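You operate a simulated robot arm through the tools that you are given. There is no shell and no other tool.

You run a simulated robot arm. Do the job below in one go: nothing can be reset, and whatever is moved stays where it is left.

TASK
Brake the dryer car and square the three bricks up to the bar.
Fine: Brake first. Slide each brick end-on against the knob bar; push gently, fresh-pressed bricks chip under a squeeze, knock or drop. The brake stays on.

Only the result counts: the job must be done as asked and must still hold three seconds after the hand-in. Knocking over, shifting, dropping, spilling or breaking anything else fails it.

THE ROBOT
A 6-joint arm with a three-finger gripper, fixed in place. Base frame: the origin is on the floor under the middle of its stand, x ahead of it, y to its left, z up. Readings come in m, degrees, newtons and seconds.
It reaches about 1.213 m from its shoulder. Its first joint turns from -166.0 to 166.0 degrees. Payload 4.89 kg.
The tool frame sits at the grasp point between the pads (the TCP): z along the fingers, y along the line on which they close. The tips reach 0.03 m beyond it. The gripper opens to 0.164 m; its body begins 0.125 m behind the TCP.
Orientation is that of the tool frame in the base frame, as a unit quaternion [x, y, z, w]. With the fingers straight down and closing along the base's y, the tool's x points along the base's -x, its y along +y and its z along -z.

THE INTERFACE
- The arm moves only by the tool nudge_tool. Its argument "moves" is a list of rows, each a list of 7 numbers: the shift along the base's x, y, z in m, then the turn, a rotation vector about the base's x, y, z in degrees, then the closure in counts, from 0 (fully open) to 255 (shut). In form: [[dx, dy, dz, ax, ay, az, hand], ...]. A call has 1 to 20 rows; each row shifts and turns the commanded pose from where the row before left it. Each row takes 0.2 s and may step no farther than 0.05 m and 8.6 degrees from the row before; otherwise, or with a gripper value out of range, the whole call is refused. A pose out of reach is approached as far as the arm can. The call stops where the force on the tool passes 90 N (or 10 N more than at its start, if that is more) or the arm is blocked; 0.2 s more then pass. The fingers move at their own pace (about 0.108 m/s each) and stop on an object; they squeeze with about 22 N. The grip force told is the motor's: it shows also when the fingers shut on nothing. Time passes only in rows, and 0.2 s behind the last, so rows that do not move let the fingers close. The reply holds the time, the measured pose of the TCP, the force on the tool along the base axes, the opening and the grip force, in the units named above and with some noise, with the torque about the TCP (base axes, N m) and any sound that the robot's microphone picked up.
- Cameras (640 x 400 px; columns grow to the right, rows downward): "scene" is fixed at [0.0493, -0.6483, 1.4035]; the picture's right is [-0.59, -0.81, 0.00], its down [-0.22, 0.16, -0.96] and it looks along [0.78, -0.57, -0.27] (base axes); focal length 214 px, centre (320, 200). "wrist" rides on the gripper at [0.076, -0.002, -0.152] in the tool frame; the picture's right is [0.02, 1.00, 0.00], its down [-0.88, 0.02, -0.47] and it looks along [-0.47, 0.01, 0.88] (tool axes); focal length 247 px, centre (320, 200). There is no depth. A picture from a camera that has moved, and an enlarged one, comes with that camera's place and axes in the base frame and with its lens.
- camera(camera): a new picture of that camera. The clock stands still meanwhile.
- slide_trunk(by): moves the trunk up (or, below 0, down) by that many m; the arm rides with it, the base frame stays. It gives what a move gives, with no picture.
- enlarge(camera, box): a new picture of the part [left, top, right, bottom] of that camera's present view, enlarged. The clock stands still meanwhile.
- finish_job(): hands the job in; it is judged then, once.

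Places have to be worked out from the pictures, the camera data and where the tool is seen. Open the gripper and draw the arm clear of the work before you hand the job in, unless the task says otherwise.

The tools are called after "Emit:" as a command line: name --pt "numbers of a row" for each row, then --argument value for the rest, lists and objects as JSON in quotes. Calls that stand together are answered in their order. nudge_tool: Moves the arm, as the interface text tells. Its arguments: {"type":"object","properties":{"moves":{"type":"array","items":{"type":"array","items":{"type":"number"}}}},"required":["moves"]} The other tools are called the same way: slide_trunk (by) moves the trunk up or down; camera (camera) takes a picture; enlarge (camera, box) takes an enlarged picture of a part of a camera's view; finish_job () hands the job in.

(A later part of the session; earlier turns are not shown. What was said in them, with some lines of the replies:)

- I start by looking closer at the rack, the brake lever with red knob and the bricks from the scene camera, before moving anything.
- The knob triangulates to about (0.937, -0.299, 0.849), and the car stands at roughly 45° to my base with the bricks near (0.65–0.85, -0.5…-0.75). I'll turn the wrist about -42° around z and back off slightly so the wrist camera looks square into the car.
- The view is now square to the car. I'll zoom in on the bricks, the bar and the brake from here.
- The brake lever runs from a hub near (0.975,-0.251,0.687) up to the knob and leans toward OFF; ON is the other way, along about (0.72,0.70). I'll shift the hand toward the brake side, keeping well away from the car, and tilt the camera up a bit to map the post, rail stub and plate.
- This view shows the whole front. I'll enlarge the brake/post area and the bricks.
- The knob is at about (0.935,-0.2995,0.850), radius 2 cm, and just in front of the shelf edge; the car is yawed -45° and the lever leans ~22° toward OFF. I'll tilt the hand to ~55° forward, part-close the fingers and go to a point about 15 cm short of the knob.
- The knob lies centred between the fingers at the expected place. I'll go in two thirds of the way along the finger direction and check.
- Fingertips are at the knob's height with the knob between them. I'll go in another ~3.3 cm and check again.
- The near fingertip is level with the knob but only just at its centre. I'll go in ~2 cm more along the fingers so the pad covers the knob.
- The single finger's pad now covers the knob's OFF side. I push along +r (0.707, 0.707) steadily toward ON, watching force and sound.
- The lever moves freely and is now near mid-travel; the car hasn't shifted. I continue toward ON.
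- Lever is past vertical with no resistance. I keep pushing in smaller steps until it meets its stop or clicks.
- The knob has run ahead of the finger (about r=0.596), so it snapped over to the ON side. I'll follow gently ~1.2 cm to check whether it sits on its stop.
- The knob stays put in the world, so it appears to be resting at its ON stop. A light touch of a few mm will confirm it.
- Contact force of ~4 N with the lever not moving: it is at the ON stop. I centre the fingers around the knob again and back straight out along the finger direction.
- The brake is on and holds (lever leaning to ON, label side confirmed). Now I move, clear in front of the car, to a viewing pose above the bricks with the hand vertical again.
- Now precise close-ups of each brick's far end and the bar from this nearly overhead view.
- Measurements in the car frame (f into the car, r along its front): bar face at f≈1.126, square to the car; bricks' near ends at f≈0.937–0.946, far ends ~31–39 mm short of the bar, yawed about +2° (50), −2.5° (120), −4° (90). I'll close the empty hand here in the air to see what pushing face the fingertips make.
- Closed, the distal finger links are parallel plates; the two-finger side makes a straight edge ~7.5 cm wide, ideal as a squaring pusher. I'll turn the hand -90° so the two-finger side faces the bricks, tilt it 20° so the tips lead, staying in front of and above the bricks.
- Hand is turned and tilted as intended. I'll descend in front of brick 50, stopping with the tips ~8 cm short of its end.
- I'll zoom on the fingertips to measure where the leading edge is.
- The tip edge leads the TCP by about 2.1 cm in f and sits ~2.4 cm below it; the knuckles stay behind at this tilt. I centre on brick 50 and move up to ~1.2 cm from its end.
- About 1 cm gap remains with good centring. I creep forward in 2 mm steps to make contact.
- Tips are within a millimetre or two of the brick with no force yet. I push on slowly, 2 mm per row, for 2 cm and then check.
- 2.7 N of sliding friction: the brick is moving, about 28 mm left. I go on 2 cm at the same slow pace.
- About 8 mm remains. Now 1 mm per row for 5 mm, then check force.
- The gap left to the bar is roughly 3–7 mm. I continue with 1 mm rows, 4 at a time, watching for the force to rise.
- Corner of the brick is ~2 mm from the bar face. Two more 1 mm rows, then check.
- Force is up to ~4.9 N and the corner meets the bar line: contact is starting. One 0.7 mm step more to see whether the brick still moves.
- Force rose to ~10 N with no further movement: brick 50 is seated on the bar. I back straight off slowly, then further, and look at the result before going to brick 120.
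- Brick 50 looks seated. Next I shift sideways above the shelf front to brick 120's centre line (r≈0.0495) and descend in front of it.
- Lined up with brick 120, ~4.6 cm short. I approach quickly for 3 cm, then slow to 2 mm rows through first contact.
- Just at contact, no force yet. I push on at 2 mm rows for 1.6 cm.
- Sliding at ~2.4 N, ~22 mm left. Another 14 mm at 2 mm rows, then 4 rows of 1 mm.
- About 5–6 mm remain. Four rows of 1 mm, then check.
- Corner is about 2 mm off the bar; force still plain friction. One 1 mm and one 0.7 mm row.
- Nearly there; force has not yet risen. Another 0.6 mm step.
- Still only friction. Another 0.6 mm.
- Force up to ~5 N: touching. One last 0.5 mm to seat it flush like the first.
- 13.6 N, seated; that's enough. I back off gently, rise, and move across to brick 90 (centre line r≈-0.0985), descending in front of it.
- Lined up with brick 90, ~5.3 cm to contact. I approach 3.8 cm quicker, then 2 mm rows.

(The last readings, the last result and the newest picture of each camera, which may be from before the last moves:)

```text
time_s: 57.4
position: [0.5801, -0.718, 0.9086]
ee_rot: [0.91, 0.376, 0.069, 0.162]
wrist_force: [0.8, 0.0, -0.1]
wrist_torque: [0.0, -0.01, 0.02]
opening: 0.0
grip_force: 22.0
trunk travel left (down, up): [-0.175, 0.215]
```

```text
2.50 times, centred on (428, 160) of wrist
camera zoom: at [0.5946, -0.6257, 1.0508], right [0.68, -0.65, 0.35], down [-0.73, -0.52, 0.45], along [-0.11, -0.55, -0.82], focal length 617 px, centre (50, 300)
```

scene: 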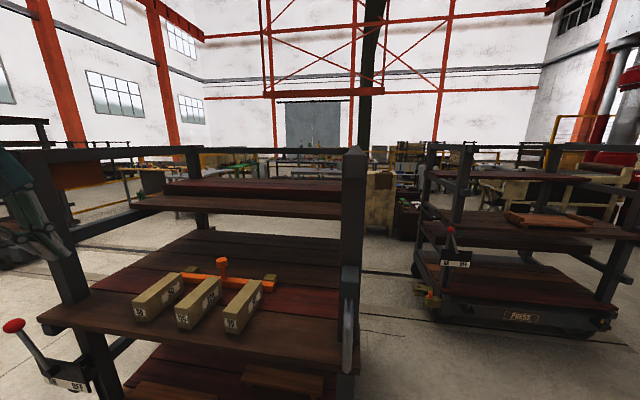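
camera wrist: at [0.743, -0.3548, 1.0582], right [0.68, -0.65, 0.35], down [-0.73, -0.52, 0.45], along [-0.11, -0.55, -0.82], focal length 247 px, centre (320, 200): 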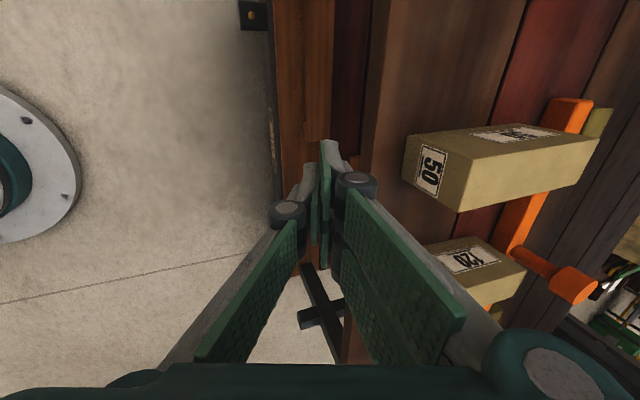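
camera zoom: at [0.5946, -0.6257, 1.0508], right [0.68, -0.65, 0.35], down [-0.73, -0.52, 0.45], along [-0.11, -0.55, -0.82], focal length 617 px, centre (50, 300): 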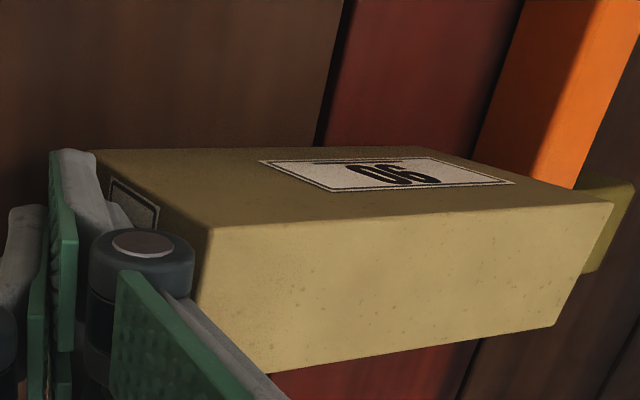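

A few mm to contact. I push 16 mm in 2 mm rows with a very slight drift to -r so the hand stays centred while the brick squares up.

Emit:
nudge_tool --pt "0.0011 -0.0011 0 0 0 0 255" --pt "0.0011 -0.0011 0 0 0 0 255" --pt "0.0011 -0.0011 0 0 0 0 255" --pt "0.0011 -0.0011 0 0 0 0 255" --pt "0.0012 -0.0016 0 0 0 0 255" --pt "0.0012 -0.0016 0 0 0 0 255" --pt "0.0012 -0.0016 0 0 0 0 255" --pt "0.0012 -0.0016 0 0 0 0 255" --pt "0.0012 -0.0016 0 0 0 0 255"

Emit:
enlarge --camera "scene" --box '[170, 250, 298, 330]'

Emit:
enlarge --camera "wrist" --box '[300, 80, 556, 240]'

```text
time_s: 59.4
position: [0.5904, -0.7305, 0.9106]
ee_rot: [0.91, 0.376, 0.069, 0.162]
wrist_force: [-1.8, 1.1, 0.2]
wrist_torque: [0.05, 0.03, 0.0]
opening: 0.0
grip_force: 22.0
trunk travel left (down, up): [-0.175, 0.215]
```

```text
5.00 times, centred on (234, 290) of scene
camera zoom: at [0.0493, -0.6483, 1.4035], right [-0.59, -0.81, 0.0], down [-0.22, 0.16, -0.96], along [0.78, -0.57, -0.27], focal length 1072 px, centre (750, -250)
```

zoom: 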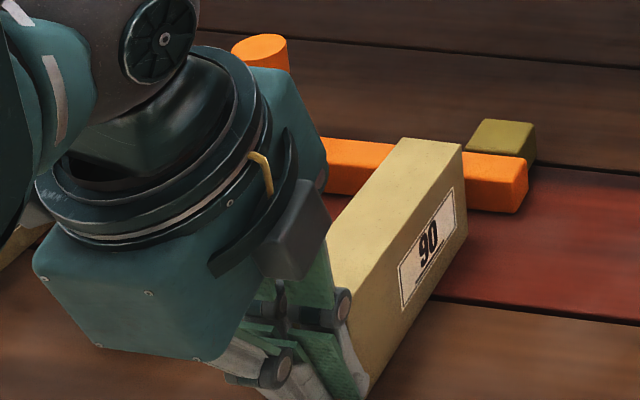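

```text
2.50 times, centred on (428, 160) of wrist
camera zoom: at [0.605, -0.6389, 1.0509], right [0.68, -0.65, 0.35], down [-0.73, -0.52, 0.45], along [-0.11, -0.55, -0.82], focal length 617 px, centre (50, 300)
```

zoom: 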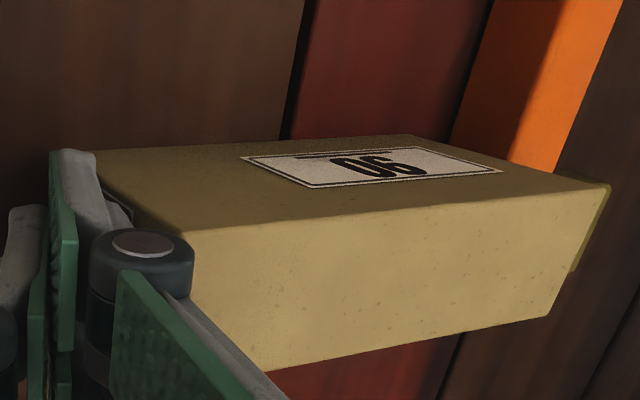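

The brick has squared up to the fingers and slides at ~2 N; ~22 mm left. 14 mm at 2 mm rows, then 3 rows of 1 mm.

Emit:
nudge_tool --pt "0.0014 -0.0014 0 0 0 0 255" --pt "0.0014 -0.0014 0 0 0 0 255" --pt "0.0014 -0.0014 0 0 0 0 255" --pt "0.0014 -0.0014 0 0 0 0 255" --pt "0.0014 -0.0014 0 0 0 0 255" --pt "0.0014 -0.0014 0 0 0 0 255" --pt "0.0014 -0.0014 0 0 0 0 255" --pt "0.0007 -0.0007 0 0 0 0 255" --pt "0.0007 -0.0007 0 0 0 0 255" --pt "0.0007 -0.0007 0 0 0 0 255"

Emit:
enlarge --camera "scene" --box '[230, 265, 294, 305]'

Emit:
enlarge --camera "wrist" --box '[300, 80, 556, 240]'

```text
time_s: 61.6
position: [0.6038, -0.7417, 0.9093]
ee_rot: [0.91, 0.376, 0.069, 0.161]
wrist_force: [-2.2, 2.3, 2.1]
wrist_torque: [0.03, 0.02, 0.0]
opening: 0.0003
grip_force: 22.2
trunk travel left (down, up): [-0.175, 0.215]
```

```text
10.00 times, centred on (262, 285) of scene
camera zoom: at [0.0493, -0.6483, 1.4035], right [-0.59, -0.81, 0.0], down [-0.22, 0.16, -0.96], along [0.78, -0.57, -0.27], focal length 2145 px, centre (900, -650)
```

zoom: 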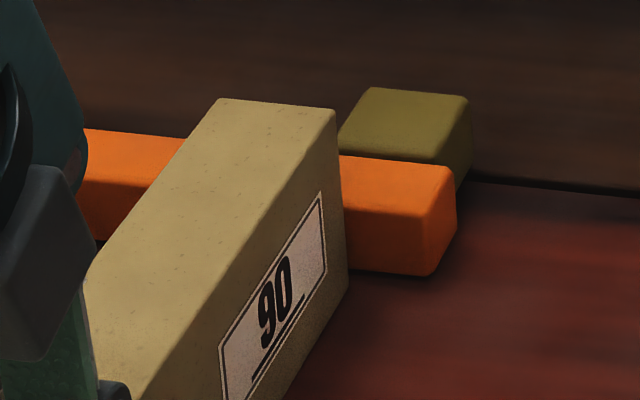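

```text
2.50 times, centred on (428, 160) of wrist
camera zoom: at [0.6169, -0.65, 1.051], right [0.68, -0.65, 0.35], down [-0.73, -0.52, 0.45], along [-0.11, -0.55, -0.82], focal length 617 px, centre (50, 300)
```

zoom: 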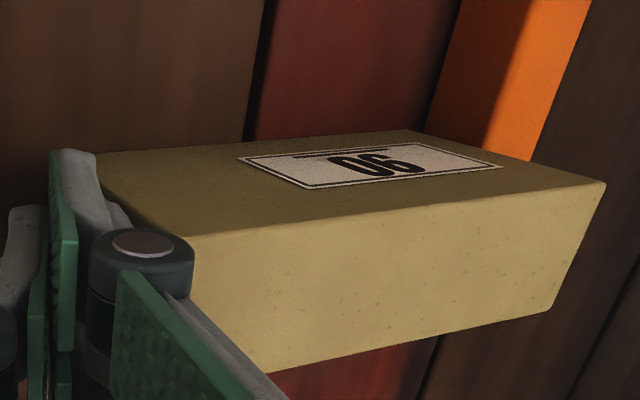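

About 6 mm to the seat position. Four 1 mm rows.

Emit:
nudge_tool --pt "0.0007 -0.0007 0 0 0 0 255" --pt "0.0007 -0.0007 0 0 0 0 255" --pt "0.0007 -0.0007 0 0 0 0 255" --pt "0.0007 -0.0007 0 0 0 0 255"

Emit:
enlarge --camera "scene" --box '[230, 265, 294, 305]'

```text
time_s: 62.6
position: [0.6039, -0.7451, 0.9099]
ee_rot: [0.91, 0.375, 0.069, 0.162]
wrist_force: [-1.4, 2.2, 1.5]
wrist_torque: [0.03, 0.0, 0.02]
opening: 0.0
grip_force: 22.1
trunk travel left (down, up): [-0.175, 0.215]
```

```text
10.00 times, centred on (262, 285) of scene
camera zoom: at [0.0493, -0.6483, 1.4035], right [-0.59, -0.81, 0.0], down [-0.22, 0.16, -0.96], along [0.78, -0.57, -0.27], focal length 2145 px, centre (900, -650)
```

zoom: 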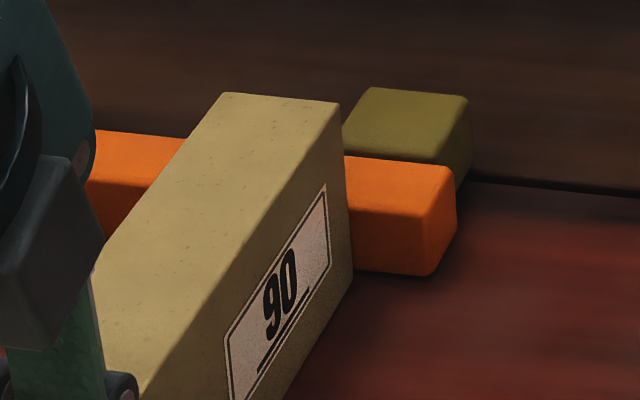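

Almost touching, still friction only. 0.7 mm then 0.6 mm.

Emit:
nudge_tool --pt "0.0005 -0.0005 0 0 0 0 255" --pt "0.0004 -0.0004 0 0 0 0 255"

Emit:
enlarge --camera "scene" --box '[230, 265, 294, 305]'

Emit:
enlarge --camera "wrist" --box '[410, 80, 570, 180]'

```text
time_s: 63.2
position: [0.6058, -0.7452, 0.9089]
ee_rot: [0.91, 0.375, 0.069, 0.162]
wrist_force: [-1.9, 1.4, 1.0]
wrist_torque: [0.01, -0.02, 0.03]
opening: 0.0
grip_force: 21.7
trunk travel left (down, up): [-0.175, 0.215]
```

```text
10.00 times, centred on (262, 285) of scene
camera zoom: at [0.0493, -0.6483, 1.4035], right [-0.59, -0.81, 0.0], down [-0.22, 0.16, -0.96], along [0.78, -0.57, -0.27], focal length 2145 px, centre (900, -650)
```

zoom: 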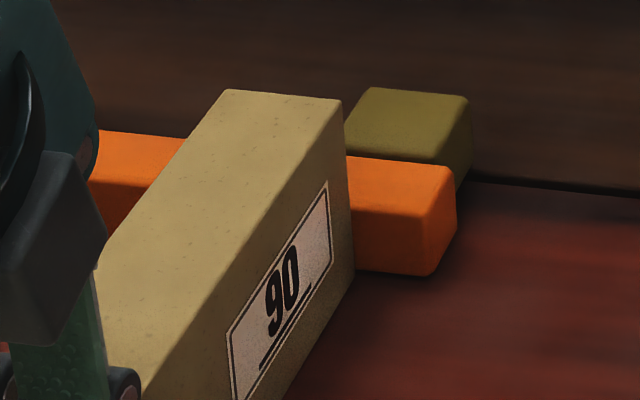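

```text
4.00 times, centred on (490, 130) of wrist
camera zoom: at [0.6208, -0.654, 1.0508], right [0.68, -0.65, 0.35], down [-0.73, -0.52, 0.45], along [-0.11, -0.55, -0.82], focal length 988 px, centre (-360, 480)
```

zoom: 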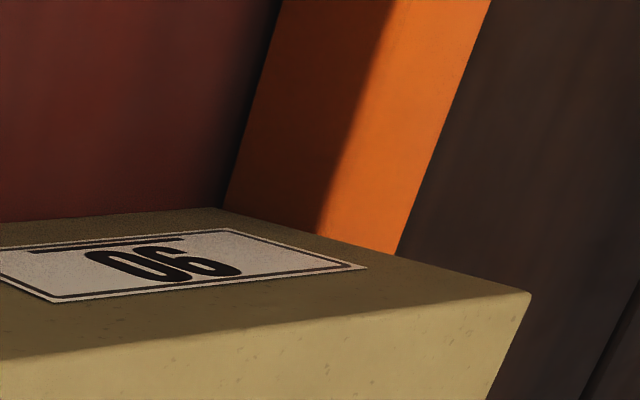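

Force still ~2.4 N. One 0.5 mm step.

Emit:
nudge_tool --pt "0.0004 -0.0004 0 0 0 0 255"

```text
time_s: 63.6
position: [0.6059, -0.7453, 0.9106]
ee_rot: [0.91, 0.376, 0.07, 0.161]
wrist_force: [-3.3, 2.3, -1.0]
wrist_torque: [0.07, 0.06, 0.01]
opening: 0.0
grip_force: 21.8
trunk travel left (down, up): [-0.175, 0.215]
```

Force is starting to rise (~4 N). Another 0.5 mm.

Emit:
nudge_tool --pt "0.0004 -0.0004 0 0 0 0 255"

Emit:
enlarge --camera "scene" --box '[230, 265, 294, 305]'

```text
time_s: 64.0
position: [0.6056, -0.7463, 0.9089]
ee_rot: [0.91, 0.376, 0.068, 0.161]
wrist_force: [-9.3, 10.0, -3.7]
wrist_torque: [0.2, 0.23, 0.04]
opening: 0.0
grip_force: 21.8
trunk travel left (down, up): [-0.175, 0.215]
```

```text
10.00 times, centred on (262, 285) of scene
camera zoom: at [0.0493, -0.6483, 1.4035], right [-0.59, -0.81, 0.0], down [-0.22, 0.16, -0.96], along [0.78, -0.57, -0.27], focal length 2145 px, centre (900, -650)
```

zoom: 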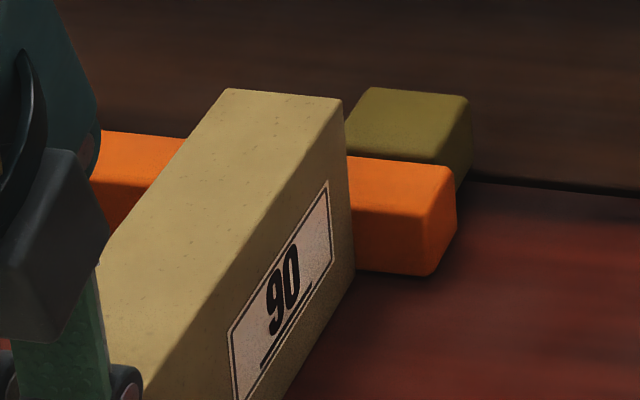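

Brick 90 is seated (~13.7 N). I back off gently, rise clear, and turn the hand back to the overhead viewing pose to check all three for gaps and squareness.

Emit:
nudge_tool --pt "-0.0007 0.0007 0 0 0 0 255" --pt "-0.0014 0.0014 0 0 0 0 255" --pt "-0.0035 0.0035 0 0 0 0 255" --pt "-0.01 0.01 0 0 0 0 255" --pt "-0.015 0.015 0 0 0 0 255" --pt "-0.015 0.015 0.0 0 0 0 255" --pt "-0.01 0.01 0.03 0 0 0 255" --pt "-0.01 0.01 0.03 0 0 0 255" --pt "-0.01 0.01 0.04 0 0 0 255" --pt "-0.01 0.01 0.04 0 0 0 255" --pt "0 0 0.04 0 0 0 255" --pt "0 0 0.04 0 0 0 255" --pt "0 0 0.03 0 0 0 255" --pt "0 0 0 0 0 0 255"

Emit:
enlarge --camera "scene" --box '[110, 240, 302, 360]'

```text
time_s: 67.0
position: [0.52, -0.6613, 1.1594]
ee_rot: [0.91, 0.375, 0.069, 0.162]
wrist_force: [-0.9, 0.7, -0.3]
wrist_torque: [-0.04, 0.0, -0.03]
opening: 0.0001
grip_force: 22.0
trunk travel left (down, up): [-0.175, 0.215]
```

```text
3.33 times, centred on (206, 300) of scene
camera zoom: at [0.0493, -0.6483, 1.4035], right [-0.59, -0.81, 0.0], down [-0.22, 0.16, -0.96], along [0.78, -0.57, -0.27], focal length 715 px, centre (700, -133)
```

zoom: 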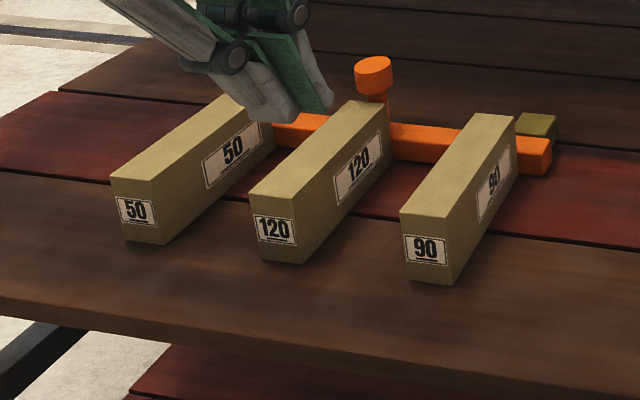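

All three bricks' ends line up. I turn the hand back upright for an overhead check.

Emit:
nudge_tool --pt "0.0097 0.0062 0.002 4.71 4.71 0 255" --pt "0.0097 0.0062 0.002 4.71 4.71 0 255" --pt "0.0097 0.0062 0.002 4.71 4.71 0 255" --pt "0.0097 0.0062 0.002 0 0 8.19 255" --pt "0.0097 0.0062 0.002 0 0 8.19 255" --pt "0.0097 0.0062 0.002 0 0 8.19 255" --pt "0.0097 0.0062 0.002 0 0 8.19 255" --pt "0.0097 0.0062 0.002 0 0 8.19 200" --pt "0.0097 0.0062 0.002 0 0 8.19 150" --pt "0.0097 0.0062 0.002 0 0 8.19 100" --pt "0.0097 0.0062 0.002 0 0 8.19 50" --pt "0.0097 0.0062 0.002 0 0 8.19 0" --pt "0.0097 0.0062 0.002 0 0 8.19 0" --pt "0.0097 0.0062 0.002 0 0 8.19 0" --pt "0 0 0 0 0 0 0" --pt "0 0 0 0 0 0 0"

Emit:
camera --camera "wrist"

Emit:
enlarge --camera "wrist" --box '[200, 205, 328, 285]'

Emit:
enlarge --camera "wrist" --box '[300, 205, 428, 285]'

Emit:
enlarge --camera "wrist" --box '[200, 145, 328, 225]'

Emit:
enlarge --camera "wrist" --box '[300, 145, 428, 225]'

```text
time_s: 70.4
position: [0.6571, -0.5756, 1.1865]
ee_rot: [0.382, 0.924, 0.003, 0.0]
wrist_force: [0.4, -0.1, -0.4]
wrist_torque: [-0.01, -0.02, 0.03]
opening: 0.164
grip_force: 0.0
trunk travel left (down, up): [-0.175, 0.215]
```

```text
taken
camera wrist: at [0.6007, -0.523, 1.3388], right [0.69, 0.72, 0.0], down [0.64, -0.61, 0.47], along [0.34, -0.32, -0.88], focal length 247 px, centre (320, 200)
```

wrist: 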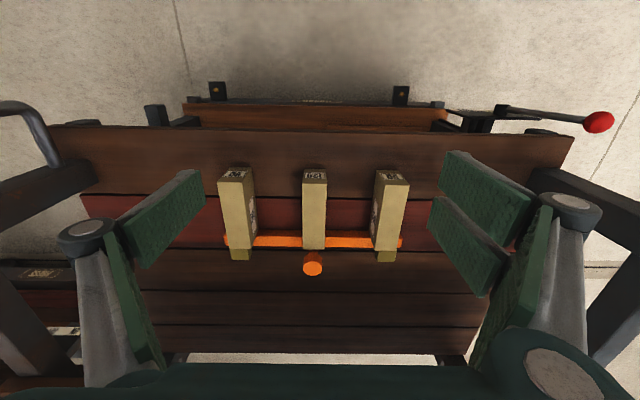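

```text
5.00 times, centred on (264, 245) of wrist
camera zoom: at [0.6007, -0.523, 1.3388], right [0.69, 0.72, 0.0], down [0.64, -0.61, 0.47], along [0.34, -0.32, -0.88], focal length 1235 px, centre (600, -25)
```

zoom: 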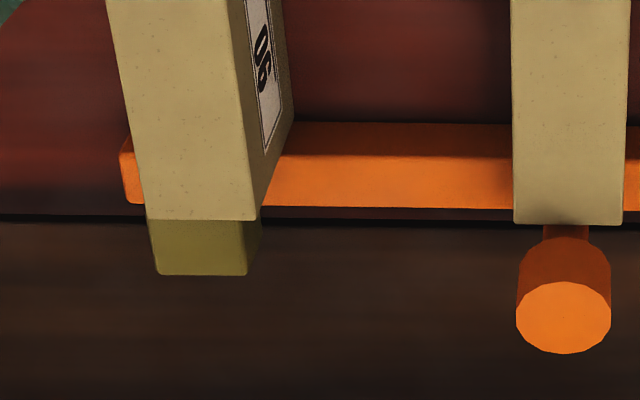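

```text
5.00 times, centred on (364, 245) of wrist
camera zoom: at [0.6007, -0.523, 1.3388], right [0.69, 0.72, 0.0], down [0.64, -0.61, 0.47], along [0.34, -0.32, -0.88], focal length 1235 px, centre (100, -25)
```

zoom: 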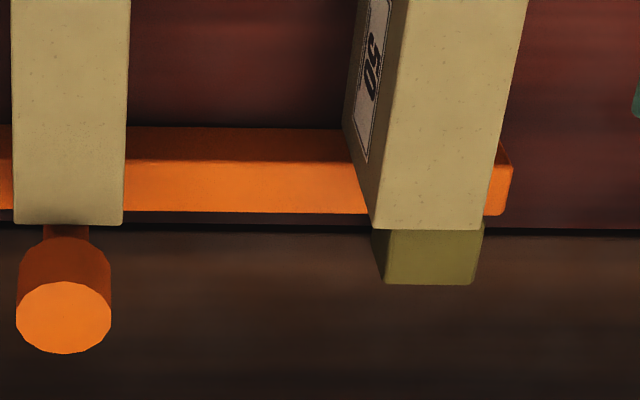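

```text
5.00 times, centred on (264, 185) of wrist
camera zoom: at [0.6007, -0.523, 1.3388], right [0.69, 0.72, 0.0], down [0.64, -0.61, 0.47], along [0.34, -0.32, -0.88], focal length 1235 px, centre (600, 275)
```

zoom: 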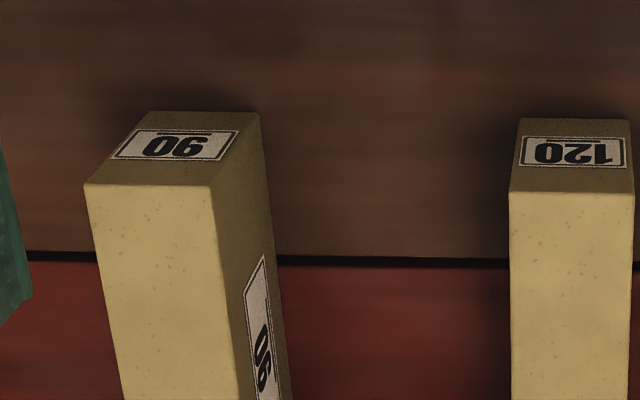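

```text
5.00 times, centred on (364, 185) of wrist
camera zoom: at [0.6007, -0.523, 1.3388], right [0.69, 0.72, 0.0], down [0.64, -0.61, 0.47], along [0.34, -0.32, -0.88], focal length 1235 px, centre (100, 275)
```

zoom: 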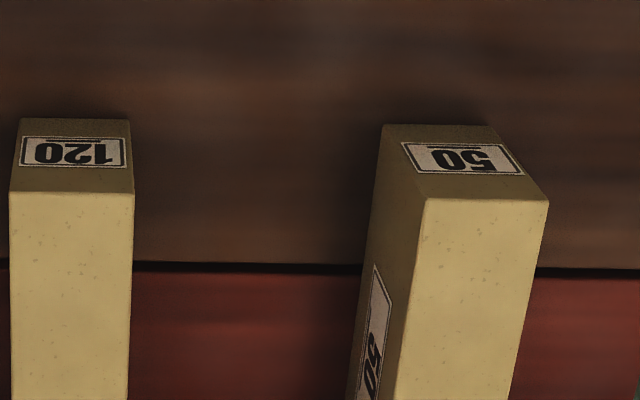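

All three bricks measure within about 0.5° of square, with far ends on the bar face (f≈1.126), and the brake lever is still over to ON. I draw the open hand back clear of the car.

Emit:
nudge_tool --pt "-0.02 0.025 0.005 0 0 0 0" --pt "-0.025 0.03 0.005 0 0 0 0" --pt "-0.025 0.035 0.005 0 0 0 0" --pt "-0.025 0.035 0.0 0 0 0 0" --pt "-0.025 0.035 0.0 0 0 0 0" --pt "-0.02 0.035 0.0 0 0 0 0" --pt "-0.02 0.035 0 0 0 0 0" --pt "0 0 0 0 0 0 0" --pt "0 0 0 0 0 0 0"

Emit:
camera --camera "scene"

Emit:
enlarge --camera "scene" --box '[0, 240, 240, 390]'

Emit:
enlarge --camera "scene" --box '[130, 240, 290, 340]'

```text
time_s: 72.4
position: [0.497, -0.3434, 1.2014]
ee_rot: [0.384, 0.923, 0.003, 0.0]
wrist_force: [-0.9, 1.4, 0.5]
wrist_torque: [-0.08, -0.08, -0.01]
opening: 0.164
grip_force: 0.1
trunk travel left (down, up): [-0.175, 0.215]
```

```text
taken
```

scene: 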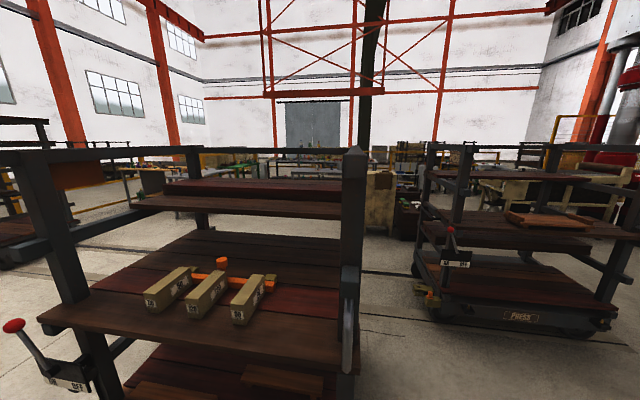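

```text
2.67 times, centred on (120, 315) of scene
camera zoom: at [0.0493, -0.6483, 1.4035], right [-0.59, -0.81, 0.0], down [-0.22, 0.16, -0.96], along [0.78, -0.57, -0.27], focal length 572 px, centre (853, -107)
```

zoom: 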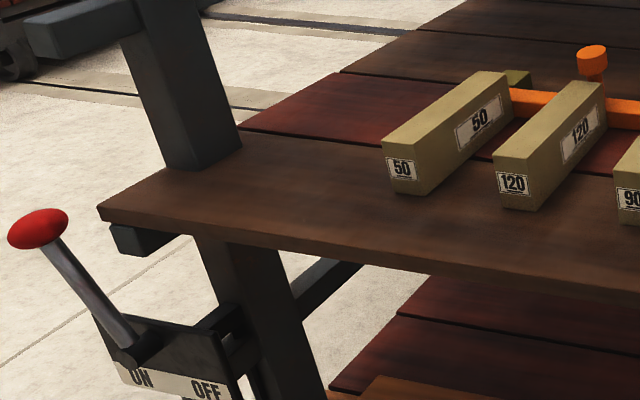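

```text
4.00 times, centred on (210, 290) of scene
camera zoom: at [0.0493, -0.6483, 1.4035], right [-0.59, -0.81, 0.0], down [-0.22, 0.16, -0.96], along [0.78, -0.57, -0.27], focal length 858 px, centre (760, -160)
```

zoom: 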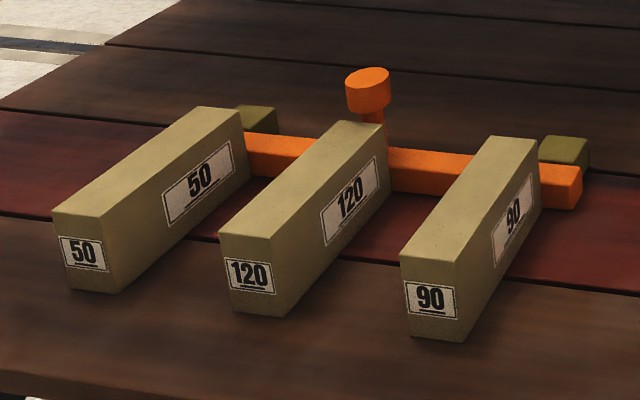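

The brake lever rests at ON, the three bricks sit square with their ends on the bar, the car hasn't moved, and the open hand is well clear. I hand the job in.

Emit:
finish_job

```text
The job is handed in.
```

The dryer car's brake is on and all three bricks are pushed end-on against the knob bar. I've handed the job in, but no verdict has come back yet.

- **Brake:** I pushed the lever over to ON first. It rests against its stop there and was still there in the last picture before hand-in.
- **Bricks 50, 120 and 90:** From above, each far end meets the bar face, and each brick sits within about half a degree of square.
- **Force:** The bricks slid at roughly 1.5–4 N. I stopped each push once the force rose against the bar, at about 10 N for brick 50 and 14 N for the other two. I saw no chips in the pictures.
- **Everything else:** Nothing else appears moved, and the car is where it was. The gripper is open and the arm is clear of the car.
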